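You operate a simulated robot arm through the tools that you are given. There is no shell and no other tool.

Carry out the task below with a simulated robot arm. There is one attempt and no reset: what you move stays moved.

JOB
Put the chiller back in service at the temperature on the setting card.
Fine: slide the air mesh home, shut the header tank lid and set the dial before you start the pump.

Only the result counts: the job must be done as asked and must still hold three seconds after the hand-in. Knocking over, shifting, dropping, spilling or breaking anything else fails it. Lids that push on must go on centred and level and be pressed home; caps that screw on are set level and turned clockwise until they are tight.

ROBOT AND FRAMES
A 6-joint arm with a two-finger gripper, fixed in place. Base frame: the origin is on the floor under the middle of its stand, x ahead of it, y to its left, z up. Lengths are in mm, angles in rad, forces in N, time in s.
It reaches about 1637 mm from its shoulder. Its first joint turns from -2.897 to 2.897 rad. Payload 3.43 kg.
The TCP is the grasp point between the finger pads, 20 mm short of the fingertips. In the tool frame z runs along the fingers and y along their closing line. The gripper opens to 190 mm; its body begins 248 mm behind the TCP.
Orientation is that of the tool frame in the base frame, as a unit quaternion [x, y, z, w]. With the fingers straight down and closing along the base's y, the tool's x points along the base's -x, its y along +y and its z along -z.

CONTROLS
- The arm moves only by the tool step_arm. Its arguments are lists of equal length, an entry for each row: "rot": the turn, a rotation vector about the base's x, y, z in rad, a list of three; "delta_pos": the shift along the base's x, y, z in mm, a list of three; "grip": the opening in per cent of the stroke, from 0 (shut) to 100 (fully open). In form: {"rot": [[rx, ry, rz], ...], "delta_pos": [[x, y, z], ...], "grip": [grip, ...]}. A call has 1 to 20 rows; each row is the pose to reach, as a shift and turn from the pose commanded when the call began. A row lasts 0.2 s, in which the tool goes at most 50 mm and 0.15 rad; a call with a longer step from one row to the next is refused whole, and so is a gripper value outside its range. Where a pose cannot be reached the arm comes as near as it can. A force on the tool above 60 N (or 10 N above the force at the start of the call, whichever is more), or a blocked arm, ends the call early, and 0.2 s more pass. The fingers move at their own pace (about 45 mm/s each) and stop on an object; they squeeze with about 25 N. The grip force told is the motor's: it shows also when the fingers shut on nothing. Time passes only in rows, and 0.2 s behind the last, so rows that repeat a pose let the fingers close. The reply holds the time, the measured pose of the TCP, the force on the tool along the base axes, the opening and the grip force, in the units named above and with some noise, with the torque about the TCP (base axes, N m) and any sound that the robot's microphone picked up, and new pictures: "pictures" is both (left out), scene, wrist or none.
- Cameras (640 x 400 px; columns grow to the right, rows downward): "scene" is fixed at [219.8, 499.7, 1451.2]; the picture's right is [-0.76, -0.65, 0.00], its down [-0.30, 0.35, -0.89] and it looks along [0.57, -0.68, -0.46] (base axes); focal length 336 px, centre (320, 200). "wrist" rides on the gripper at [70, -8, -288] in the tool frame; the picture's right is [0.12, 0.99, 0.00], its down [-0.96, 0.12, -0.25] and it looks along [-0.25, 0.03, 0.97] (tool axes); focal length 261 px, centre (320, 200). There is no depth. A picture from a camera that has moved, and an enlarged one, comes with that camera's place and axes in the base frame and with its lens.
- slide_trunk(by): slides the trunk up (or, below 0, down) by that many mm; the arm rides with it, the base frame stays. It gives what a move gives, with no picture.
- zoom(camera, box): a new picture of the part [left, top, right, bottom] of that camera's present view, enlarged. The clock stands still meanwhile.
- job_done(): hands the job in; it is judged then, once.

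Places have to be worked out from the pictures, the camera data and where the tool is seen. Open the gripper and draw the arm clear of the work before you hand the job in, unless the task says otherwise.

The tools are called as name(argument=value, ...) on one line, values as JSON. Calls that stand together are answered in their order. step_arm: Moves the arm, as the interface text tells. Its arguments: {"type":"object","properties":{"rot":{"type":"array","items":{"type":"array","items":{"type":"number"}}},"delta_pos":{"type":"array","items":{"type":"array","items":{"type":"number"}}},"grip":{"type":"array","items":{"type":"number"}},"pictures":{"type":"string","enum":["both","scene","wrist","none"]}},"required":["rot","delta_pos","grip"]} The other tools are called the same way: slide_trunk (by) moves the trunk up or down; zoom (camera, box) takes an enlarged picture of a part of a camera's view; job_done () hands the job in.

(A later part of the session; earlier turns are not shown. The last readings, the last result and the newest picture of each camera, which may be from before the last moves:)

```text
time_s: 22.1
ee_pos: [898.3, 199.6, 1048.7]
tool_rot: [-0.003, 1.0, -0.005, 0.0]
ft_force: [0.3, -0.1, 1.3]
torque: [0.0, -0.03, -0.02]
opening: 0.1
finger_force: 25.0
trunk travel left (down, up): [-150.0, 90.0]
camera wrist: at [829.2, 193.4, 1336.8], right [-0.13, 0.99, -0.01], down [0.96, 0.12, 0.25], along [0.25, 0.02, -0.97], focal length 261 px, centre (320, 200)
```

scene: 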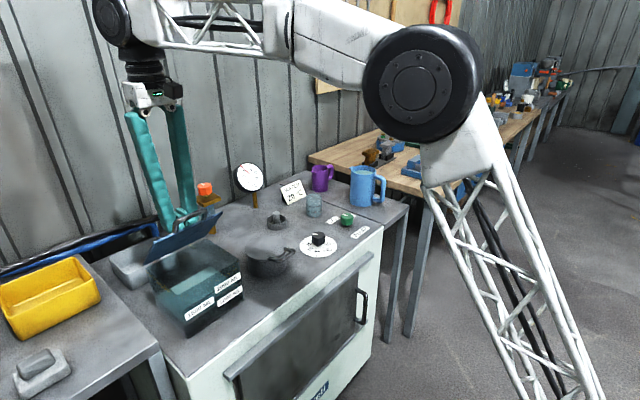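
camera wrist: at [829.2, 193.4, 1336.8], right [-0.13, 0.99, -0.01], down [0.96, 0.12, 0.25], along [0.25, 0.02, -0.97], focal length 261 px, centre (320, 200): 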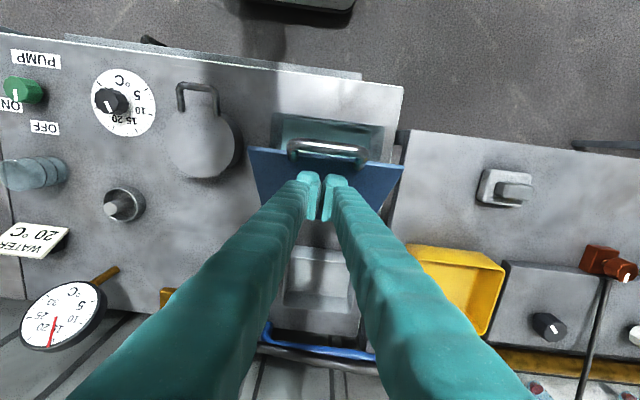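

I'm about at contact. I'll follow the lid's arc down, easing forward and downward, and then look.

step_arm(rot=[[0, 0, 0], [0, 0, 0], [0, 0, 0], [0, 0, 0], [0, 0, 0], [0, 0, 0], [0, 0, 0]], delta_pos=[[-2, 0, -8], [-4, 0, -15], [-8, 0, -21], [-13, 0, -28], [-18, 0, -34], [-22, 0, -42], [-26, 0, -49]], grip=[0, 0, 0, 0, 0, 0, 0])

zoom(camera="scene", box=[100, 150, 280, 340])

```text
time_s: 23.7
ee_pos: [871.4, 197.3, 997.5]
tool_rot: [-0.004, 1.0, -0.005, -0.001]
ft_force: [-0.3, 0.1, 0.6]
torque: [0.0, 0.0, -0.03]
opening: 0.0
finger_force: 25.5
trunk travel left (down, up): [-150.0, 90.0]
camera wrist: at [803.8, 192.8, 1286.8], right [-0.13, 0.99, -0.01], down [0.96, 0.12, 0.24], along [0.24, 0.02, -0.97], focal length 261 px, centre (320, 200)
```

scene: 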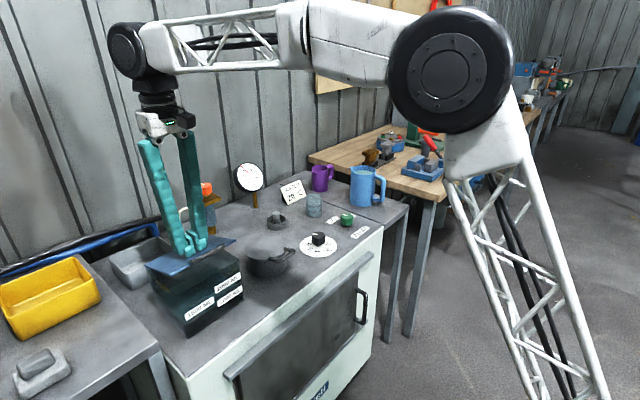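
wrist: 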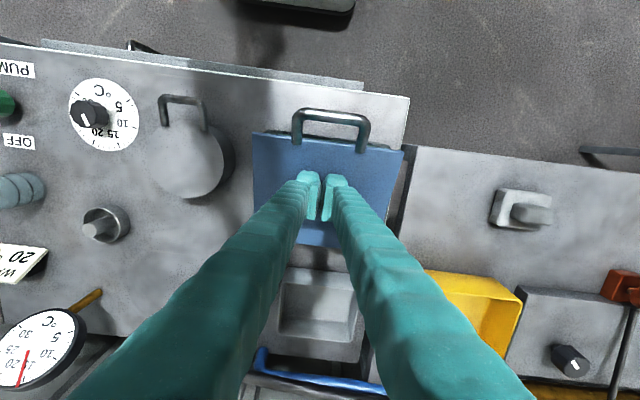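

```text
2.11 times, centred on (190, 245) of scene
camera zoom: at [219.8, 499.7, 1451.2], right [-0.76, -0.65, 0.0], down [-0.3, 0.35, -0.89], along [0.57, -0.68, -0.46], focal length 707 px, centre (594, 105)
```

zoom: 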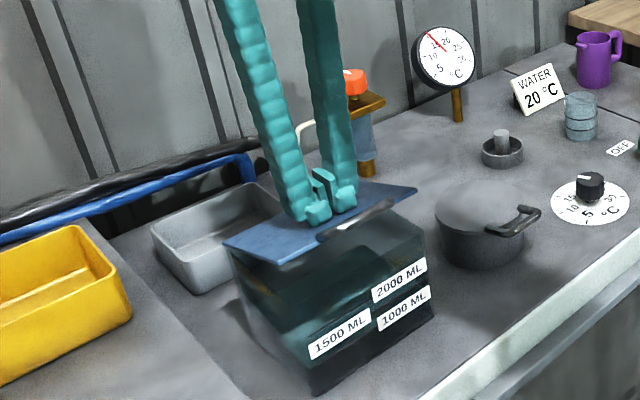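

The lid is following down nicely. I'll continue down to the rim and press gently home.

step_arm(rot=[[0, 0, 0], [0, 0, 0], [0, 0, 0], [0, 0, 0], [0, 0, 0], [0, 0, 0], [0, 0, 0]], delta_pos=[[-3, 0, -8], [-5, 0, -15], [-7, 0, -21], [-8, 0, -27], [-9, 0, -31], [-9, 0, -34], [-9, 0, -36]], grip=[0, 0, 0, 0, 0, 0, 0])

zoom(camera="scene", box=[100, 150, 280, 340])

```text
time_s: 25.3
ee_pos: [862.6, 198.3, 962.7]
tool_rot: [-0.003, 1.0, -0.005, 0.0]
ft_force: [-0.9, -0.5, 4.1]
torque: [0.07, 0.03, -0.01]
opening: 0.0
finger_force: 24.7
trunk travel left (down, up): [-150.0, 90.0]
camera wrist: at [793.7, 192.8, 1251.6], right [-0.13, 0.99, -0.01], down [0.96, 0.12, 0.25], along [0.25, 0.02, -0.97], focal length 261 px, centre (320, 200)
```

scene: 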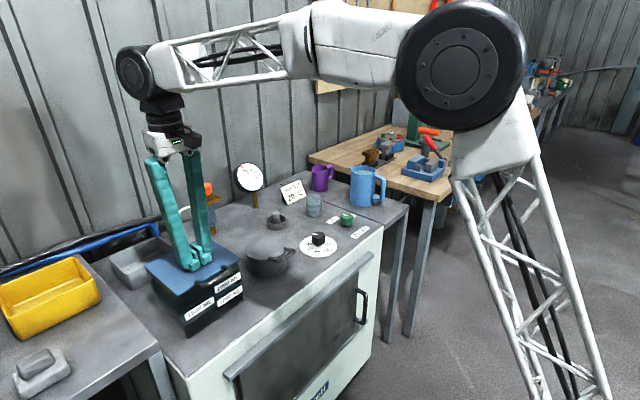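
wrist: 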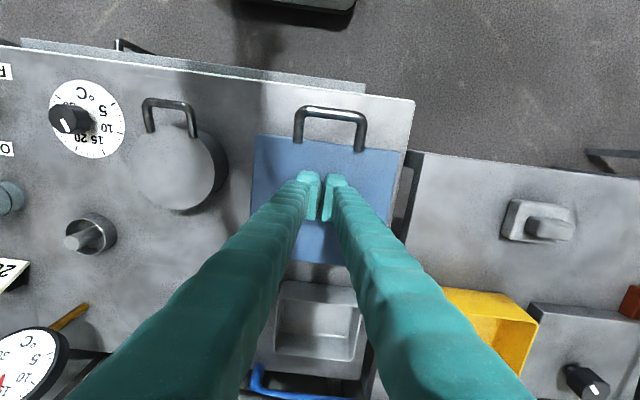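

```text
2.11 times, centred on (190, 245) of scene
camera zoom: at [219.8, 499.7, 1451.2], right [-0.76, -0.65, 0.0], down [-0.3, 0.35, -0.89], along [0.57, -0.68, -0.46], focal length 707 px, centre (594, 105)
```

zoom: 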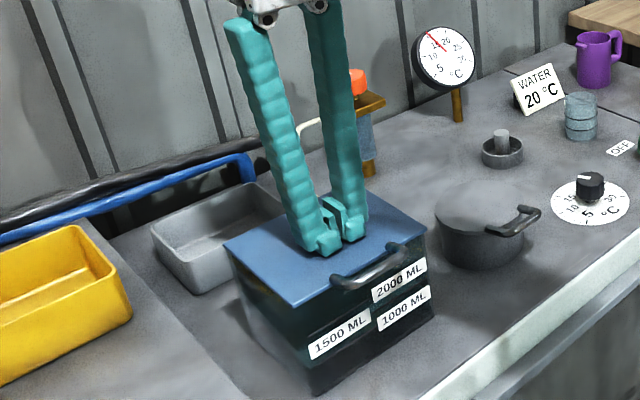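

The lid looks flat on the rim, with light contact at 4 N. I'll press a little more in 2 mm steps and watch the force.

step_arm(rot=[[0, 0, 0], [0, 0, 0], [0, 0, 0]], delta_pos=[[0, 0, -2], [0, 0, -4], [0, 0, -5]], grip=[0, 0, 0], pictures="none")

```text
time_s: 26.1
ee_pos: [861.7, 199.0, 960.4]
tool_rot: [-0.003, 1.0, -0.005, 0.003]
ft_force: [-0.2, 2.1, 49.5]
torque: [0.27, -0.18, 0.02]
opening: 6.2
finger_force: 34.1
trunk travel left (down, up): [-150.0, 90.0]
```

The lid resists at 50 N with no more travel, so it's home. I'll lift straight off and check that it stays shut.

step_arm(rot=[[0, 0, 0], [0, 0, 0], [0, 0, 0], [0, 0, 0], [0, 0, 0], [0, 0, 0]], delta_pos=[[0, 0, 10], [0, 0, 30], [0, 0, 65], [0, 0, 105], [0, 0, 145], [0, 0, 165]], grip=[0, 0, 0, 0, 0, 0])

zoom(camera="scene", box=[100, 150, 280, 340])

zoom(camera="wrist", box=[0, 20, 200, 220])

```text
time_s: 27.5
ee_pos: [862.9, 199.8, 1122.4]
tool_rot: [-0.003, 1.0, -0.006, 0.0]
ft_force: [-1.1, 0.0, 0.0]
torque: [0.02, -0.03, 0.01]
opening: 0.0
finger_force: 34.2
trunk travel left (down, up): [-150.0, 90.0]
camera wrist: at [794.1, 193.3, 1411.4], right [-0.13, 0.99, -0.01], down [0.96, 0.12, 0.25], along [0.24, 0.02, -0.97], focal length 261 px, centre (320, 200)
```

scene: 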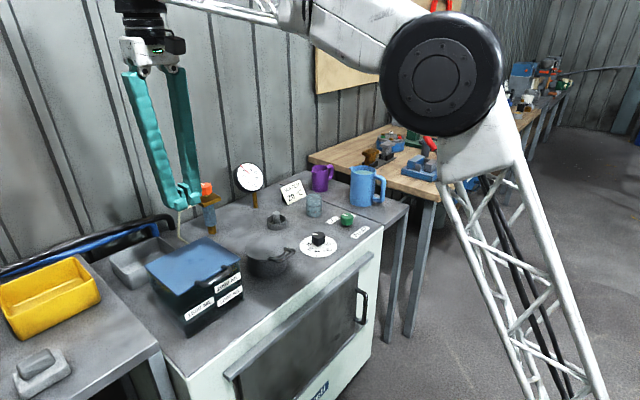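
wrist: 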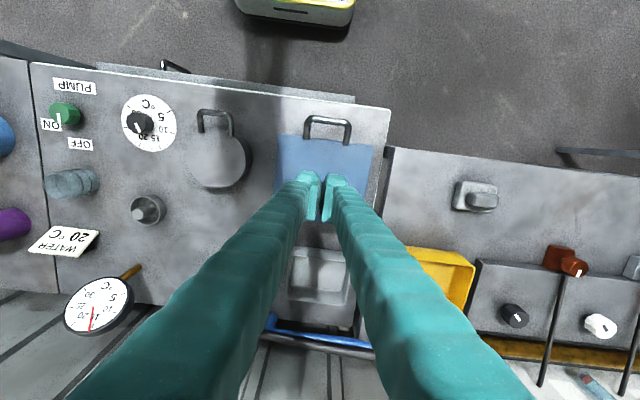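

```text
2.11 times, centred on (190, 245) of scene
camera zoom: at [219.8, 499.7, 1451.2], right [-0.76, -0.65, 0.0], down [-0.3, 0.35, -0.89], along [0.57, -0.68, -0.46], focal length 707 px, centre (594, 105)
```

zoom: 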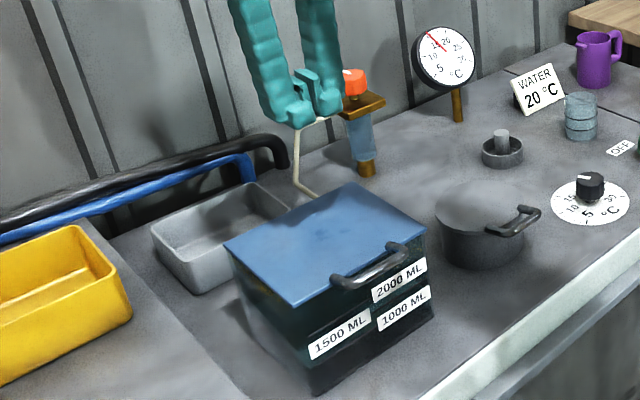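

```text
2.00 times, centred on (100, 120) of wrist
camera zoom: at [794.1, 193.3, 1411.4], right [-0.13, 0.99, -0.01], down [0.96, 0.12, 0.25], along [0.24, 0.02, -0.97], focal length 521 px, centre (760, 360)
```

zoom: 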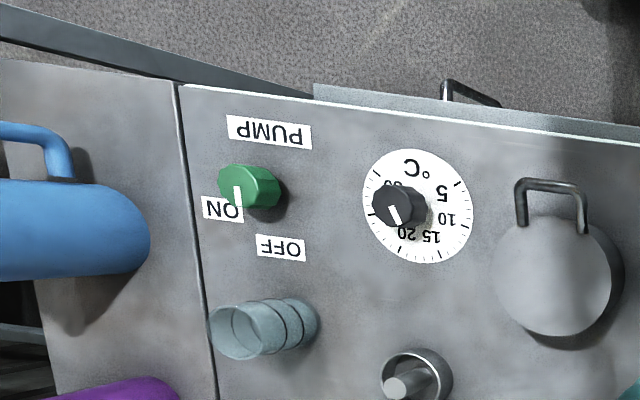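

The lid is shut and holding. Now the dial: I'll move over the panel at a safe height with the fingers open to read the scale and both knobs from close above.

step_arm(rot=[[0, 0, 0], [0, 0, 0], [0, 0, 0], [0, 0, 0], [0, 0, 0], [0, 0, 0], [0, 0, 0], [0, 0, 0], [0, 0, 0], [0, 0, 0], [0, 0, 0], [0, 0, 0], [0, 0, 0], [0, 0, 0]], delta_pos=[[-10, -42, 0], [-20, -84, 0], [-30, -126, 0], [-40, -168, 0], [-50, -210, 0], [-60, -252, 0], [-70, -294, 0], [-80, -336, 0], [-90, -378, -20], [-100, -410, -50], [-106, -430, -85], [-106, -440, -115], [-106, -440, -122], [-106, -440, -122]], grip=[100, 100, 100, 100, 100, 100, 100, 100, 100, 100, 100, 100, 100, 100])

zoom(camera="wrist", box=[240, 120, 440, 300])

```text
time_s: 30.5
ee_pos: [756.4, -242.6, 1001.2]
tool_rot: [-0.004, 1.0, -0.006, 0.001]
ft_force: [0.3, -0.8, -0.1]
torque: [0.05, -0.02, 0.0]
opening: 190.1
finger_force: 0.1
trunk travel left (down, up): [-150.0, 90.0]
camera wrist: at [687.8, -247.9, 1290.0], right [-0.13, 0.99, -0.01], down [0.96, 0.12, 0.25], along [0.25, 0.02, -0.97], focal length 261 px, centre (320, 200)
```

scene: 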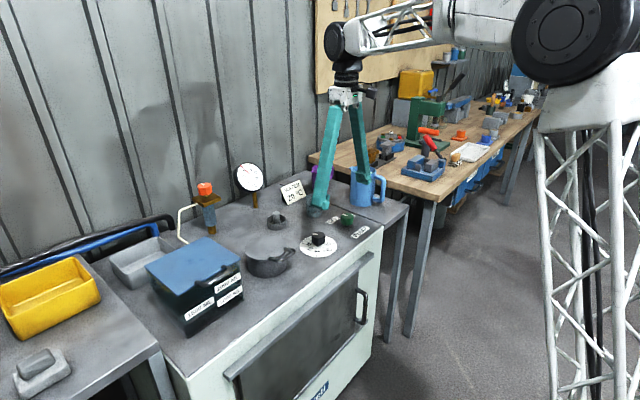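
wrist: 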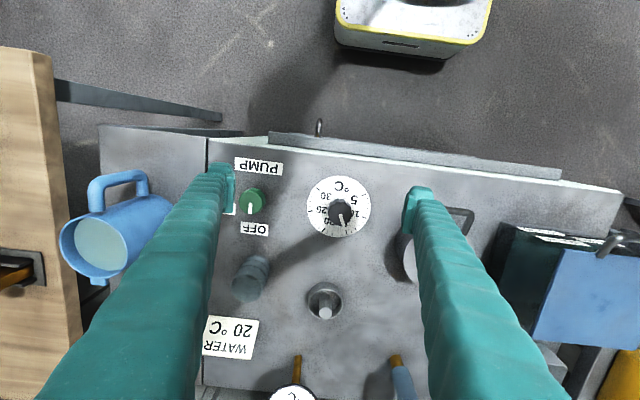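

```text
2.22 times, centred on (340, 210) of wrist
camera zoom: at [687.8, -247.9, 1290.0], right [-0.13, 0.99, -0.01], down [0.96, 0.12, 0.25], along [0.25, 0.02, -0.97], focal length 579 px, centre (276, 178)
```

zoom: 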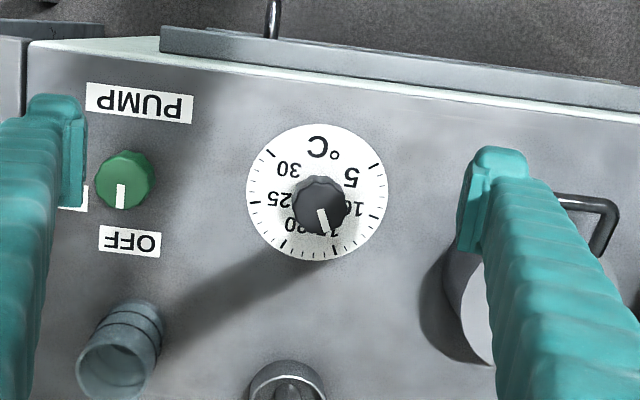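

zoom(camera="wrist", box=[300, 165, 380, 245])

zoom(camera="wrist", box=[220, 155, 290, 245])

zoom(camera="scene", box=[290, 220, 350, 265])

```text
5.00 times, centred on (340, 205) of wrist
camera zoom: at [687.8, -247.9, 1290.0], right [-0.13, 0.99, -0.01], down [0.96, 0.12, 0.25], along [0.25, 0.02, -0.97], focal length 1303 px, centre (220, 175)
```

zoom: 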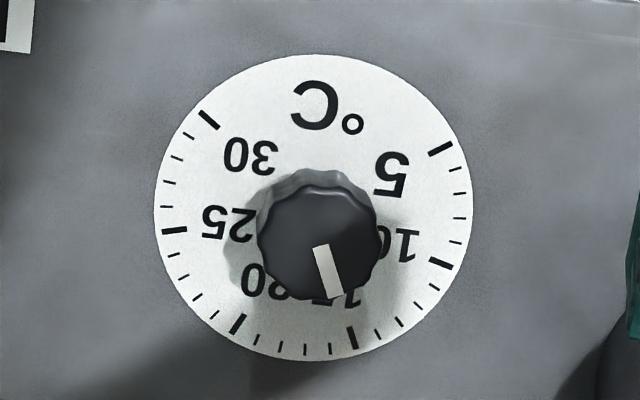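

```text
4.44 times, centred on (255, 200) of wrist
camera zoom: at [687.8, -247.9, 1290.0], right [-0.13, 0.99, -0.01], down [0.96, 0.12, 0.25], along [0.25, 0.02, -0.97], focal length 1158 px, centre (609, 200)
```

zoom: 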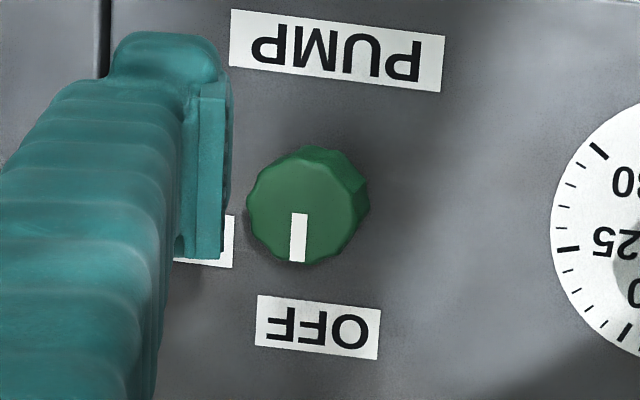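

```text
8.89 times, centred on (320, 242) of scene
camera zoom: at [219.8, 499.7, 1451.2], right [-0.76, -0.65, 0.0], down [-0.3, 0.35, -0.89], along [0.57, -0.68, -0.46], focal length 2985 px, centre (320, -178)
```

zoom: 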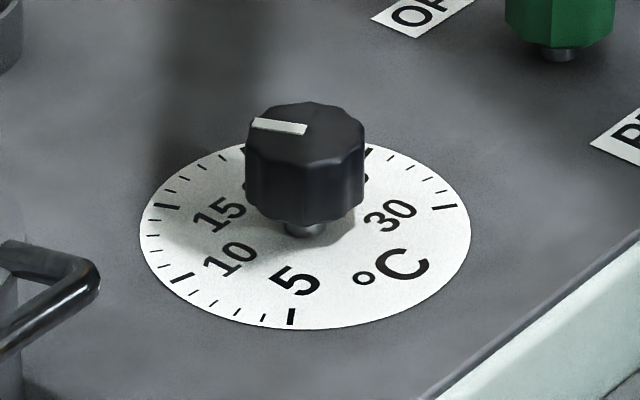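

The dial's white mark reads 15 °C, and the ticks work out to 50° of turn per 5 °C, clockwise from above for higher. 20 °C is therefore 50° further clockwise. The knob is about 44 mm wide, centred near (821, −200.5) with its top near z≈842, so I'll hover above it to check centring.

step_arm(rot=[[0, 0, 0], [0, 0, 0], [0, 0, 0], [0, 0, 0], [0, 0, 0], [0, 0, 0], [0, 0, 0]], delta_pos=[[16, 10, -20], [32, 20, -40], [48, 30, -60], [64.5, 41.5, -80], [64.5, 41.5, -101], [64.5, 41.5, -101], [64.5, 41.5, -101]], grip=[90, 80, 70, 60, 50, 42, 42])

zoom(camera="wrist", box=[240, 120, 400, 280])

zoom(camera="scene", box=[260, 160, 400, 270])

```text
time_s: 32.1
ee_pos: [822.2, -200.5, 899.0]
tool_rot: [-0.003, 1.0, -0.005, 0.0]
ft_force: [0.1, 0.6, 0.0]
torque: [0.0, 0.02, -0.02]
opening: 79.7
finger_force: 0.1
trunk travel left (down, up): [-150.0, 90.0]
camera wrist: at [752.4, -206.1, 1187.4], right [-0.13, 0.99, -0.01], down [0.96, 0.12, 0.25], along [0.24, 0.02, -0.97], focal length 261 px, centre (320, 200)
```

scene: 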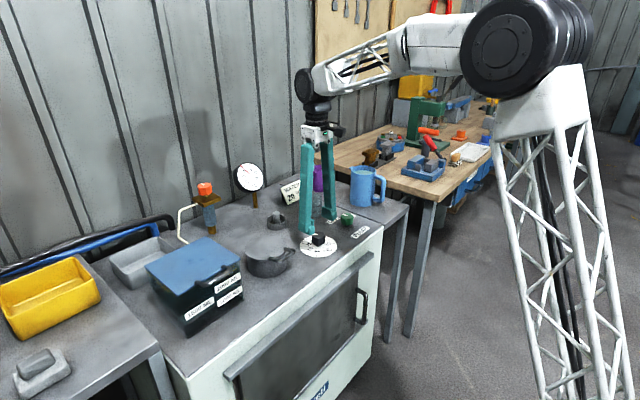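
wrist: 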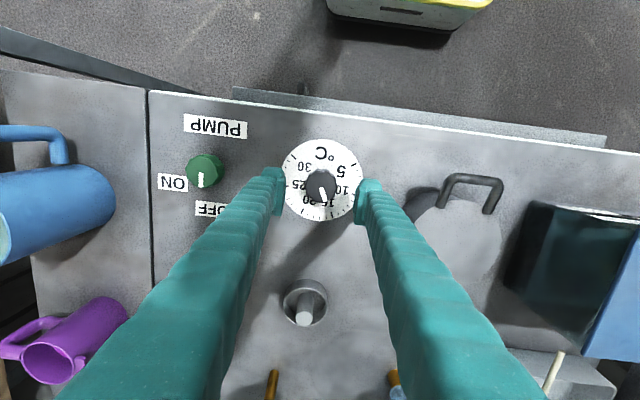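

```text
2.50 times, centred on (320, 200) of wrist
camera zoom: at [752.4, -206.1, 1187.4], right [-0.13, 0.99, -0.01], down [0.96, 0.12, 0.25], along [0.24, 0.02, -0.97], focal length 652 px, centre (320, 200)
```

zoom: 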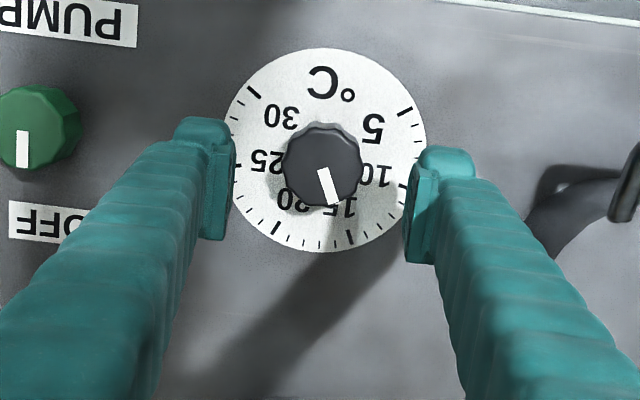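

```text
3.64 times, centred on (330, 215) of scene
camera zoom: at [219.8, 499.7, 1451.2], right [-0.76, -0.65, 0.0], down [-0.3, 0.35, -0.89], along [0.57, -0.68, -0.46], focal length 1221 px, centre (284, 146)
```

zoom: 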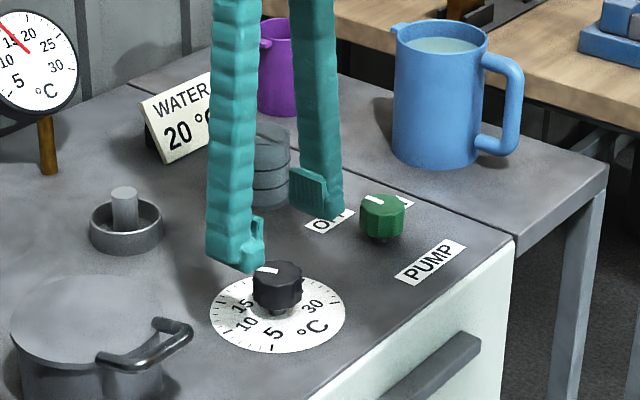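

The TCP sits within about 1 mm of the knob's centre. I'll lower to z≈831 around the knob and close on it.

step_arm(rot=[[0, 0, 0], [0, 0, 0], [0, 0, 0], [0, 0, 0], [0, 0, 0], [0, 0, 0], [0, 0, 0], [0, 0, 0], [0, 0, 0]], delta_pos=[[-0.5, 0.8, -25], [-0.5, 0.8, -50], [-0.5, 0.8, -67], [-0.5, 0.8, -67], [-0.5, 0.8, -67], [-0.5, 0.8, -67], [-0.5, 0.8, -67], [-0.5, 0.8, -67], [-0.5, 0.8, -67]], grip=[42, 42, 42, 42, 30, 20, 10, 0, 0])

zoom(camera="scene", box=[270, 190, 370, 270])

zoom(camera="wrist", box=[260, 130, 380, 250])

```text
time_s: 34.1
ee_pos: [820.4, -200.4, 831.6]
tool_rot: [-0.004, 1.0, -0.005, 0.0]
ft_force: [0.6, -2.9, -1.8]
torque: [-0.02, -0.07, -0.01]
opening: 42.3
finger_force: 44.8
trunk travel left (down, up): [-150.0, 90.0]
camera wrist: at [751.2, -205.4, 1120.6], right [-0.13, 0.99, -0.01], down [0.96, 0.12, 0.25], along [0.24, 0.02, -0.97], focal length 261 px, centre (320, 200)
```

scene: 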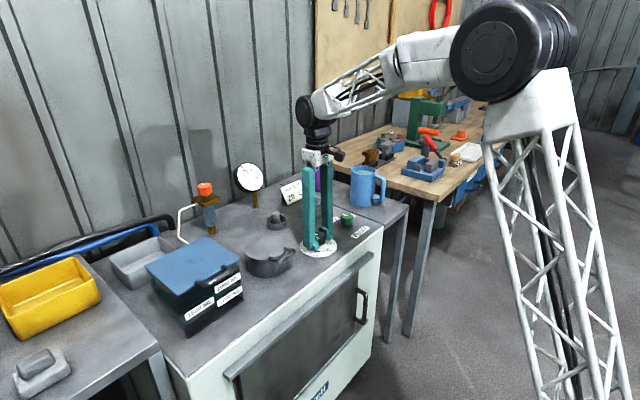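
wrist: 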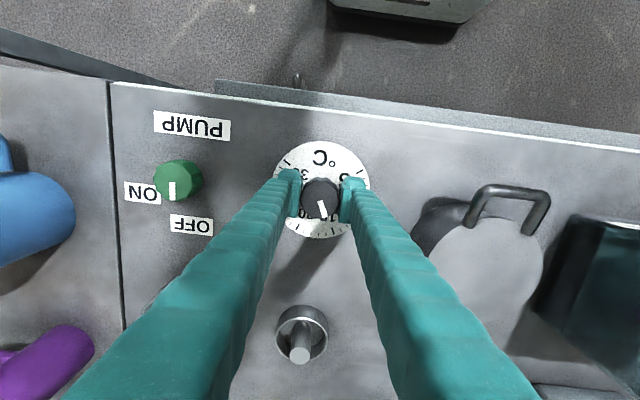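

```text
5.00 times, centred on (320, 230) of scene
camera zoom: at [219.8, 499.7, 1451.2], right [-0.76, -0.65, 0.0], down [-0.3, 0.35, -0.89], along [0.57, -0.68, -0.46], focal length 1679 px, centre (320, 50)
```

zoom: 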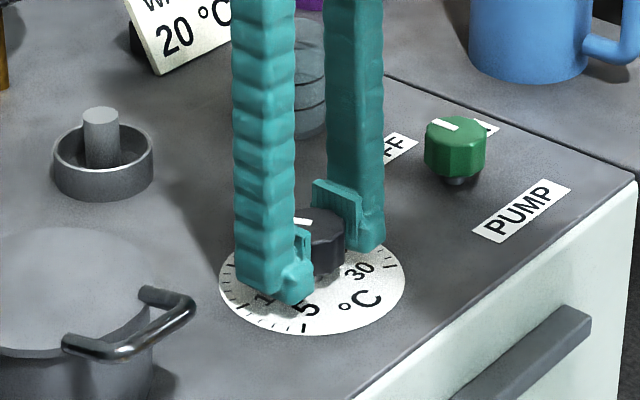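

```text
3.33 times, centred on (320, 190) of wrist
camera zoom: at [751.2, -205.4, 1120.6], right [-0.13, 0.99, -0.01], down [0.96, 0.12, 0.25], along [0.24, 0.02, -0.97], focal length 869 px, centre (320, 233)
```

zoom: 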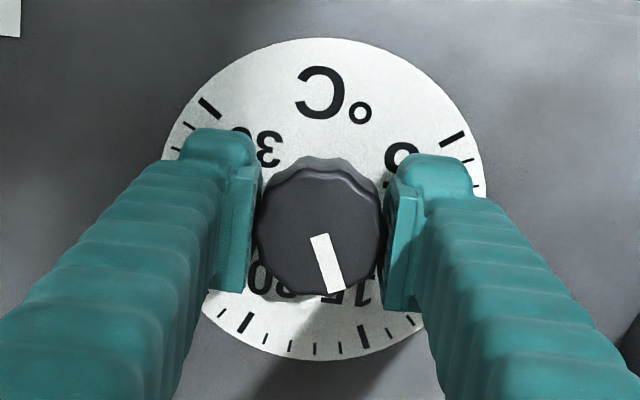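

The knob is held at 42 mm. I'll turn it clockwise by 50° in small steps.

step_arm(rot=[[0, 0, -0.125], [0, 0, -0.25], [0, 0, -0.375], [0, 0, -0.5], [0, 0, -0.625], [0, 0, -0.75], [0, 0, -0.873], [0, 0, -0.873]], delta_pos=[[0, 0, 0], [0, 0, 0], [0, 0, 0], [0, 0, 0], [0, 0, 0], [0, 0, 0], [0, 0, 0], [0, 0, 0]], grip=[0, 0, 0, 0, 0, 0, 0, 0])

zoom(camera="wrist", box=[260, 130, 380, 250])

```text
time_s: 35.9
ee_pos: [819.3, -200.2, 831.8]
tool_rot: [0.42, 0.907, -0.005, -0.003]
ft_force: [-13.4, -2.1, -17.3]
torque: [0.01, 0.2, -0.04]
opening: 41.8
finger_force: 44.7
trunk travel left (down, up): [-150.0, 90.0]
camera wrist: at [772.8, -149.8, 1121.1], right [0.68, 0.73, -0.01], down [0.71, -0.66, 0.24], along [0.17, -0.17, -0.97], focal length 261 px, centre (320, 200)
```

scene: 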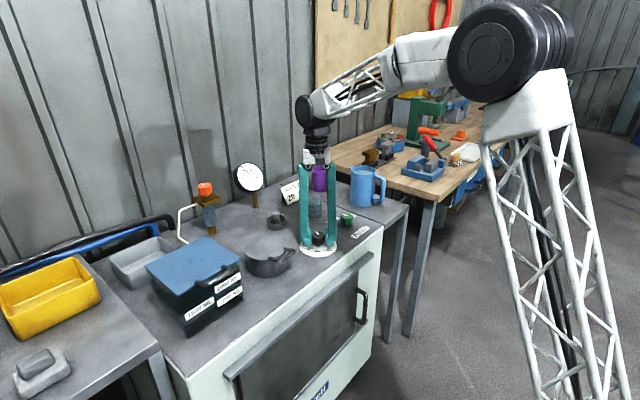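
wrist: 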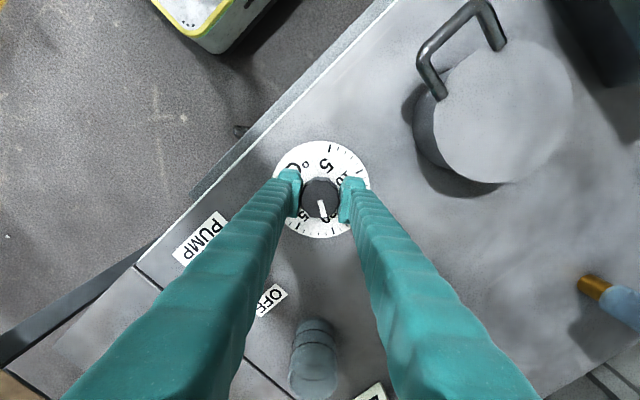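

```text
3.33 times, centred on (320, 190) of wrist
camera zoom: at [772.8, -149.8, 1121.1], right [0.68, 0.73, -0.01], down [0.71, -0.66, 0.24], along [0.17, -0.17, -0.97], focal length 869 px, centre (320, 233)
```

zoom: 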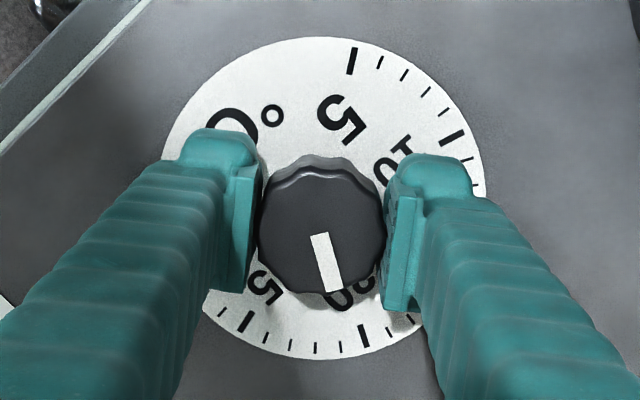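

The gripper and knob turned 49.7° together, and the mark now sits against the 20 tick just as it did against 15. I'll open, lift straight up and read the dial.

step_arm(rot=[[0, 0, 0], [0, 0, 0], [0, 0, 0], [0, 0, 0], [0, 0, 0], [0, 0, 0], [0, 0, 0], [0, 0, 0]], delta_pos=[[0, 0, 0], [0, 0, 0], [0, 0, 0], [0, 0, 0], [0, 0, 30], [0, 0, 65], [0, 0, 100], [0, 0, 100]], grip=[30, 42, 42, 42, 42, 42, 42, 42])

zoom(camera="wrist", box=[260, 110, 380, 230])

zoom(camera="scene", box=[290, 215, 370, 270])

```text
time_s: 37.7
ee_pos: [820.4, -198.4, 933.7]
tool_rot: [0.419, 0.908, -0.005, -0.003]
ft_force: [-0.2, 0.5, 0.1]
torque: [0.01, -0.02, 0.02]
opening: 79.8
finger_force: 0.0
trunk travel left (down, up): [-150.0, 90.0]
camera wrist: at [771.9, -147.5, 1221.6], right [0.68, 0.73, -0.01], down [0.71, -0.66, 0.25], along [0.17, -0.17, -0.97], focal length 261 px, centre (320, 200)
```

scene: 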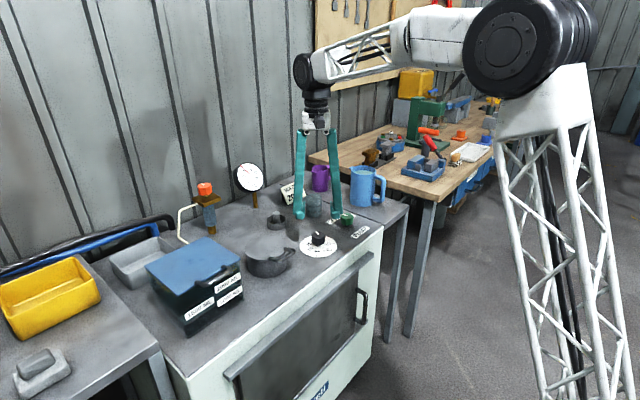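
wrist: 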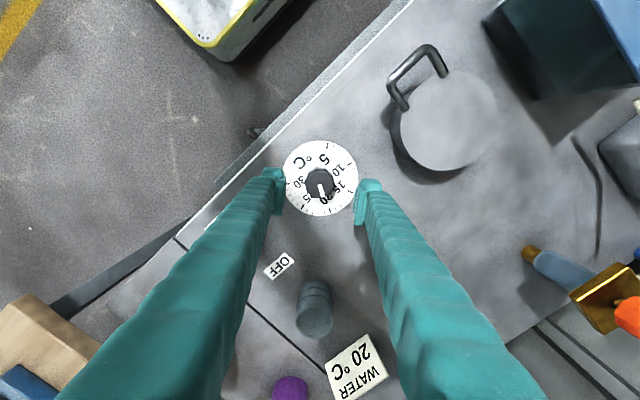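

```text
3.33 times, centred on (320, 170) of wrist
camera zoom: at [771.9, -147.5, 1221.6], right [0.68, 0.73, -0.01], down [0.71, -0.66, 0.25], along [0.17, -0.17, -0.97], focal length 869 px, centre (320, 300)
```

zoom: 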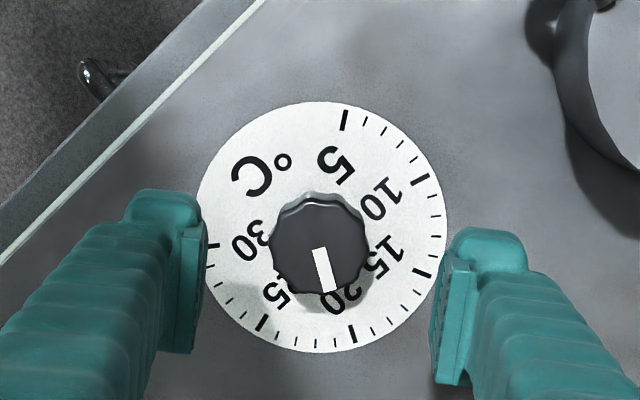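

```text
7.27 times, centred on (330, 242) of scene
camera zoom: at [219.8, 499.7, 1451.2], right [-0.76, -0.65, 0.0], down [-0.3, 0.35, -0.89], along [0.57, -0.68, -0.46], focal length 2442 px, centre (247, -109)
```

zoom: 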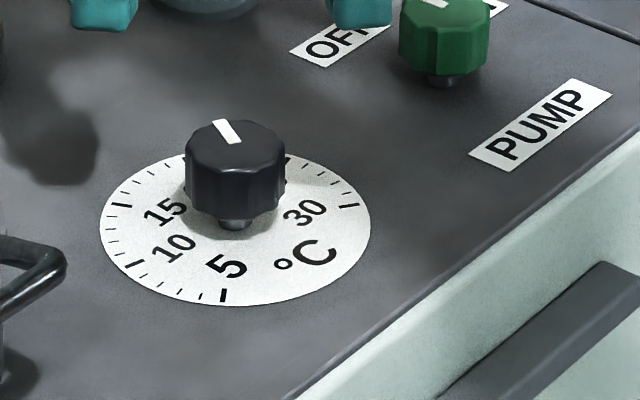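

The dial reads 20 °C, with the mark at about −24.5° against the tick at −25°. Next is the pump knob near (821, −359), so I'll turn the wrist back and move over it at this height.

step_arm(rot=[[0, 0, 0.14], [0, 0, 0.28], [0, 0, 0.42], [0, 0, 0.56], [0, 0, 0.7], [0, 0, 0.8], [0, 0, 0.867], [0, 0, 0.867]], delta_pos=[[0, -25, 0], [0, -50, 0], [0, -75, 0], [0, -100, 0], [0, -125, 0], [1, -150, 0], [1, -161, 0], [1, -161, 0]], grip=[42, 42, 42, 42, 42, 42, 42, 42])

zoom(camera="wrist", box=[240, 110, 400, 270])

zoom(camera="scene", box=[290, 170, 410, 270])

```text
time_s: 39.5
ee_pos: [820.5, -361.2, 933.6]
tool_rot: [-0.001, 1.0, -0.005, 0.001]
ft_force: [-1.3, -0.8, -0.9]
torque: [0.01, 0.01, -0.04]
opening: 79.5
finger_force: 0.1
trunk travel left (down, up): [-150.0, 90.0]
camera wrist: at [751.4, -366.6, 1222.5], right [-0.12, 0.99, -0.01], down [0.96, 0.12, 0.25], along [0.24, 0.02, -0.97], focal length 261 px, centre (320, 200)
```

scene: 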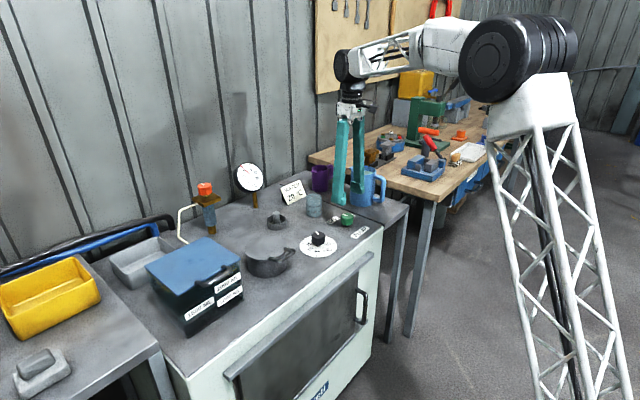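
wrist: 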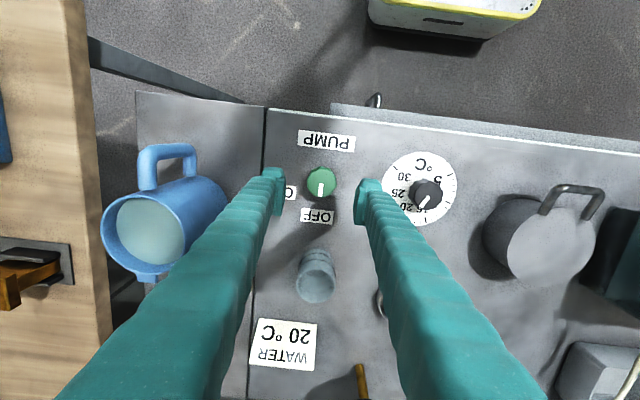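

```text
2.50 times, centred on (320, 190) of wrist
camera zoom: at [751.4, -366.6, 1222.5], right [-0.12, 0.99, -0.01], down [0.96, 0.12, 0.25], along [0.24, 0.02, -0.97], focal length 652 px, centre (320, 225)
```

zoom: 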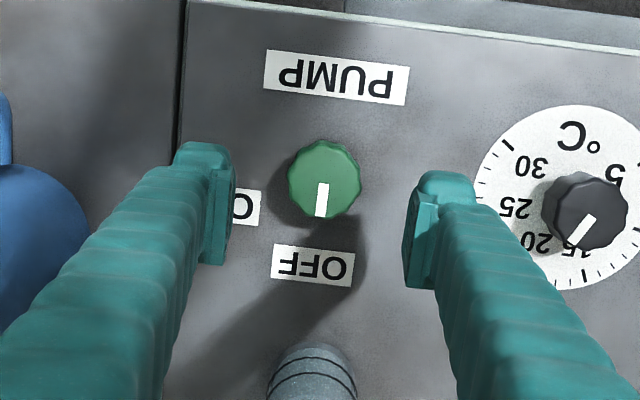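

```text
4.00 times, centred on (350, 220) of scene
camera zoom: at [219.8, 499.7, 1451.2], right [-0.76, -0.65, 0.0], down [-0.3, 0.35, -0.89], along [0.57, -0.68, -0.46], focal length 1343 px, centre (200, 120)
```

zoom: 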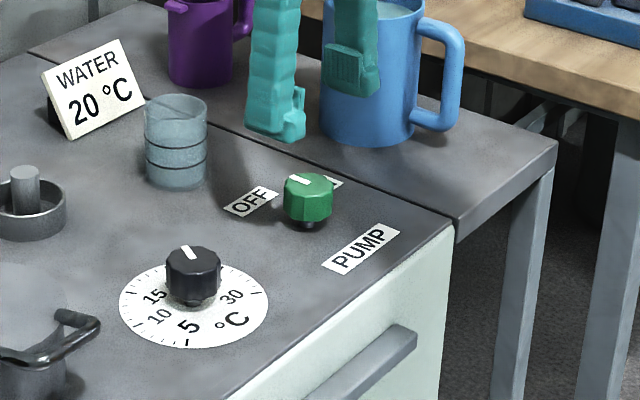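

The pump knob's centre is about (820, −359). Before gripping it I'll take one last look at the mesh and lid, since they must be done first.

zoom(camera="scene", box=[200, 320, 300, 400])

zoom(camera="scene", box=[330, 250, 400, 330])

zoom(camera="scene", box=[130, 225, 260, 335])

```text
5.00 times, centred on (250, 360) of scene
camera zoom: at [219.8, 499.7, 1451.2], right [-0.76, -0.65, 0.0], down [-0.3, 0.35, -0.89], along [0.57, -0.68, -0.46], focal length 1679 px, centre (670, -600)
```

zoom: 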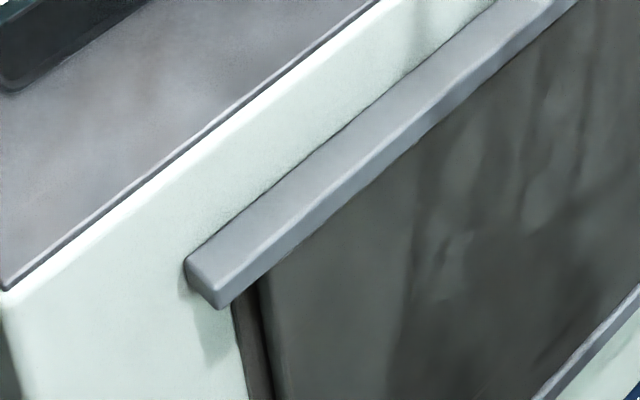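

```text
5.00 times, centred on (365, 290) of scene
camera zoom: at [219.8, 499.7, 1451.2], right [-0.76, -0.65, 0.0], down [-0.3, 0.35, -0.89], along [0.57, -0.68, -0.46], focal length 1679 px, centre (95, -250)
```

zoom: 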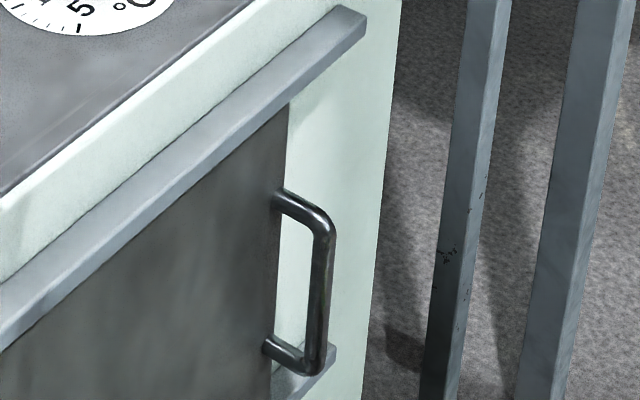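

```text
3.64 times, centred on (195, 280) of scene
camera zoom: at [219.8, 499.7, 1451.2], right [-0.76, -0.65, 0.0], down [-0.3, 0.35, -0.89], along [0.57, -0.68, -0.46], focal length 1221 px, centre (774, -91)
```

zoom: 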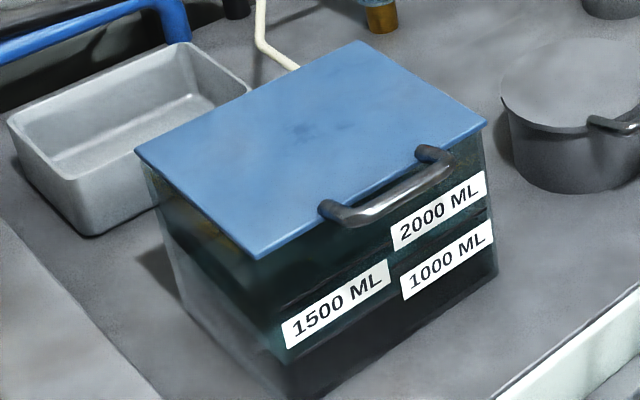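

The lid is flat and shut. A thin dark strip shows past the mesh's +y edge, which is probably parallax, but I'd rather confirm the mesh is hard on its stop before starting the pump. I'll go back to its handle.

step_arm(rot=[[0, 0, 0], [0, -0.1, 0], [0, -0.2, 0], [0, -0.3, 0], [0, -0.4, 0], [0, -0.5, 0], [0, -0.5, 0], [0, -0.5, 0], [0, -0.5, 0], [0, -0.5, 0], [0, -0.5, 0], [0, -0.5, 0], [0, -0.5, 0], [0, -0.5, 0], [0, -0.5, 0]], delta_pos=[[-20, 10, 30], [-60, 30, 40], [-100, 50, 40], [-140, 70, 40], [-180, 90, 30], [-205, 98, 0], [-208, 98, -40], [-208, 98, -80], [-208, 98, -120], [-208, 98, -160], [-208, 98, -200], [-208, 98, -240], [-208, 98, -280], [-208, 98, -325], [-208, 98, -325]], grip=[42, 42, 42, 42, 42, 42, 42, 42, 42, 42, 42, 42, 42, 42, 42])

zoom(camera="wrist", box=[260, 140, 400, 280])

```text
time_s: 42.7
ee_pos: [611.4, -262.6, 605.9]
tool_rot: [0.002, 0.969, -0.006, 0.246]
ft_force: [0.0, 0.8, -0.3]
torque: [-0.03, -0.01, -0.01]
opening: 79.9
finger_force: 0.0
trunk travel left (down, up): [-150.0, 90.0]
camera wrist: at [413.5, -267.5, 826.5], right [-0.1, 0.99, -0.07], down [0.73, 0.12, 0.68], along [0.68, 0.02, -0.73], focal length 261 px, centre (320, 200)
```

scene: 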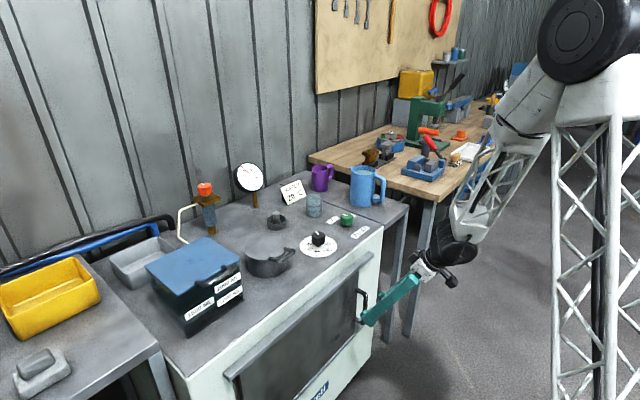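
wrist: 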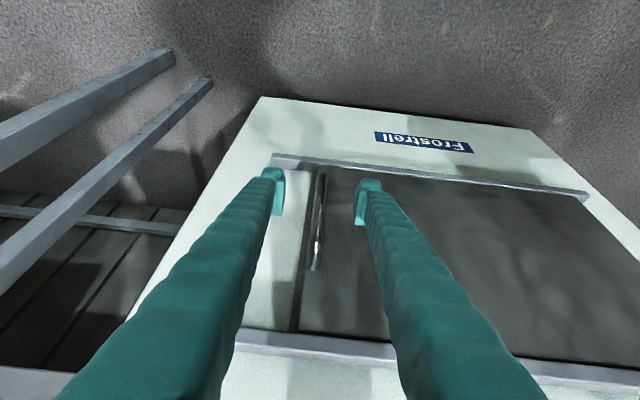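

```text
2.86 times, centred on (330, 210) of wrist
camera zoom: at [413.5, -267.5, 826.5], right [-0.1, 0.99, -0.07], down [0.73, 0.12, 0.68], along [0.68, 0.02, -0.73], focal length 745 px, centre (291, 171)
```

zoom: 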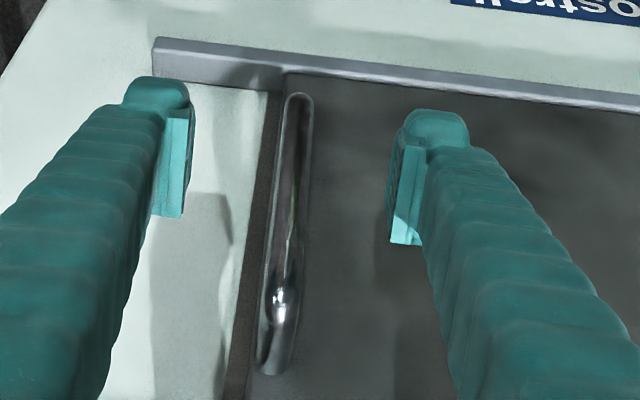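

There's a thin strip beside the mesh on this side too. I'll zoom right in to see whether that's the frame or a gap.

zoom(camera="wrist", box=[285, 165, 345, 225])

zoom(camera="wrist", box=[275, 250, 355, 340])

zoom(camera="wrist", box=[540, 160, 640, 280])

```text
6.67 times, centred on (315, 195) of wrist
camera zoom: at [413.5, -267.5, 826.5], right [-0.1, 0.99, -0.07], down [0.73, 0.12, 0.68], along [0.68, 0.02, -0.73], focal length 1738 px, centre (353, 233)
```

zoom: 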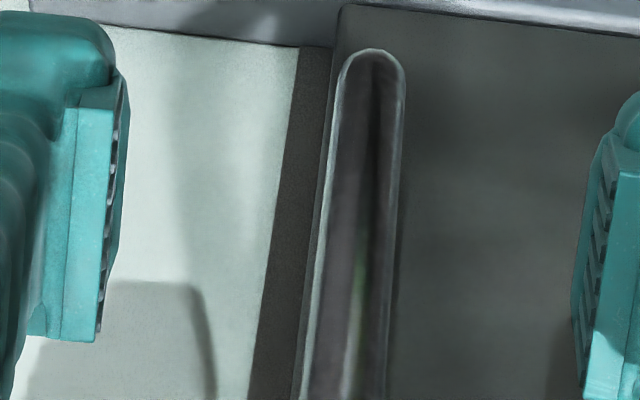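

```text
4.44 times, centred on (315, 295) of wrist
camera zoom: at [413.5, -267.5, 826.5], right [-0.1, 0.99, -0.07], down [0.73, 0.12, 0.68], along [0.68, 0.02, -0.73], focal length 1158 px, centre (342, -222)
```

zoom: 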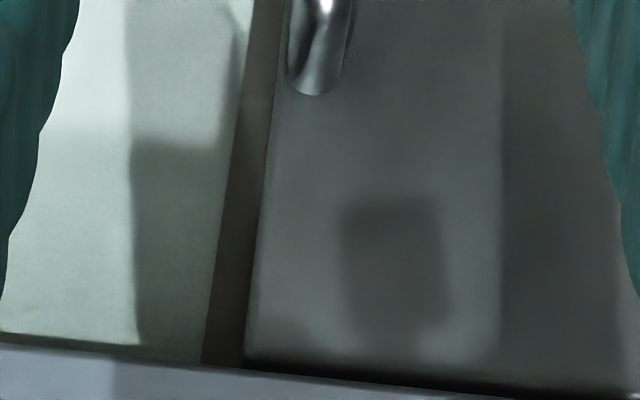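

```text
3.33 times, centred on (590, 220) of wrist
camera zoom: at [413.5, -267.5, 826.5], right [-0.1, 0.99, -0.07], down [0.73, 0.12, 0.68], along [0.68, 0.02, -0.73], focal length 869 px, centre (-580, 133)
```

zoom: 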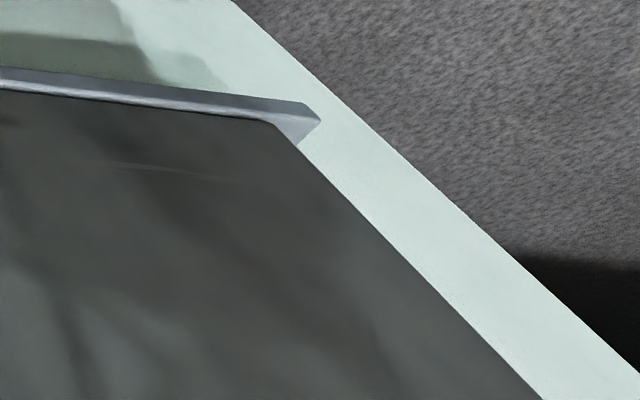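

The mesh sits with even 8–10 mm margins at both ends, and the bar is still where it stopped. To confirm it's against the stop, I'll push the bar toward +y once more with the −y finger only.

step_arm(rot=[[0, 0, 0], [0, 0, 0], [0, 0, 0], [0, 0, 0], [0, 0, 0], [0, 0, 0], [0, 0, 0], [0, 0, 0], [0, 0, 0]], delta_pos=[[0, 20, 0], [20, 24, 0], [44, 24, 0], [44, 28, 0], [44, 31, 0], [44, 34, 0], [44, 37, 0], [44, 40, 0], [44, 43, 0]], grip=[42, 42, 42, 42, 42, 42, 42, 42, 42])

zoom(camera="wrist", box=[260, 140, 400, 280])

```text
time_s: 44.7
ee_pos: [658.3, -220.4, 606.9]
tool_rot: [0.001, 0.969, -0.005, 0.247]
ft_force: [6.0, -37.5, -1.7]
torque: [1.17, 0.21, 0.16]
opening: 98.5
finger_force: 17.2
out of reach, approached as far as the arm can: row 1
trunk travel left (down, up): [-150.0, 90.0]
camera wrist: at [460.4, -225.4, 827.1], right [-0.1, 0.99, -0.07], down [0.73, 0.12, 0.68], along [0.68, 0.02, -0.73], focal length 261 px, centre (320, 200)
```

scene: 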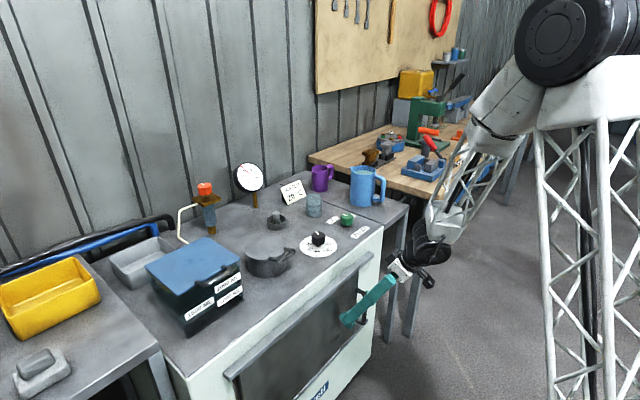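
wrist: 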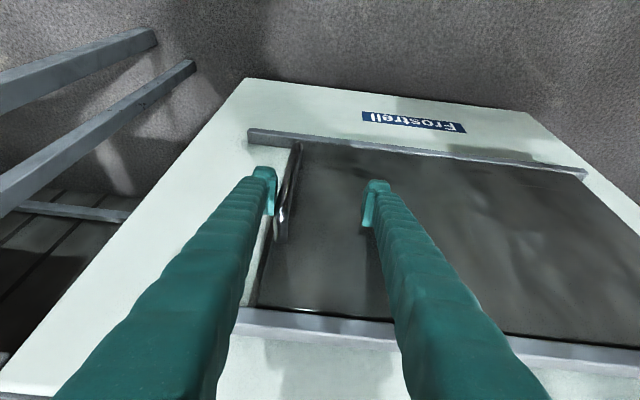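

```text
2.86 times, centred on (330, 210) of wrist
camera zoom: at [460.4, -225.4, 827.1], right [-0.1, 0.99, -0.07], down [0.73, 0.12, 0.68], along [0.68, 0.02, -0.73], focal length 745 px, centre (291, 171)
```

zoom: 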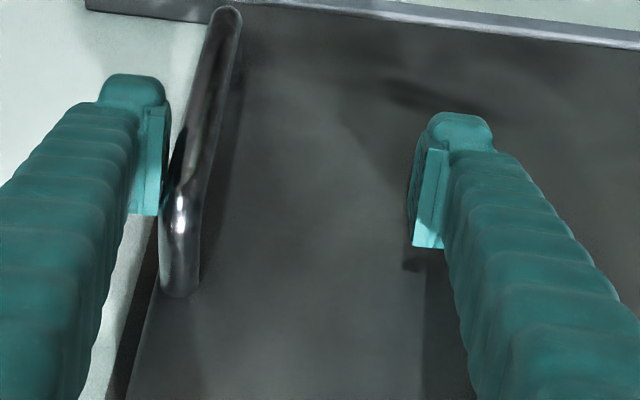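

The bar holds still against 37 N and the finger only yielded, so the mesh is hard on its stop. I'll back off, rise and return above the pump knob with the tool straight down.

step_arm(rot=[[0, 0, 0], [0, 0, 0], [0, 0, 0], [0, 0, 0], [0, 0, 0], [0, 0, 0], [0, 0, 0], [0, 0, 0], [0, 0, 0], [0, 0, 0], [0, 0, 0], [0, 0, 0], [0, 0, 0], [0, 0, 0]], delta_pos=[[0, -12, 0], [0, -22, 0], [-20, -24, 0], [-42, -26, 5], [-42, -30, 45], [-42, -34, 90], [-42, -40, 135], [-42, -50, 180], [-42, -60, 225], [-42, -70, 270], [-42, -80, 315], [-42, -90, 350], [-42, -100, 370], [-42, -100, 370]], grip=[42, 42, 42, 42, 42, 42, 42, 42, 42, 42, 42, 42, 42, 42], pictures="scene")

```text
time_s: 47.7
ee_pos: [618.0, -319.5, 978.4]
tool_rot: [0.001, 0.969, -0.005, 0.247]
ft_force: [0.1, -0.2, 0.6]
torque: [0.04, 0.0, -0.01]
opening: 79.8
finger_force: 0.1
trunk travel left (down, up): [-150.0, 90.0]
```

scene: 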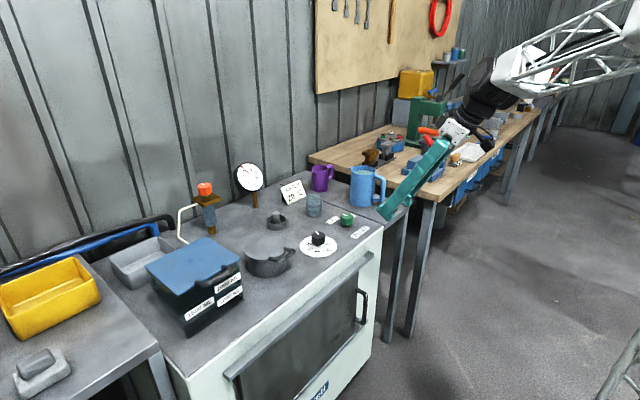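

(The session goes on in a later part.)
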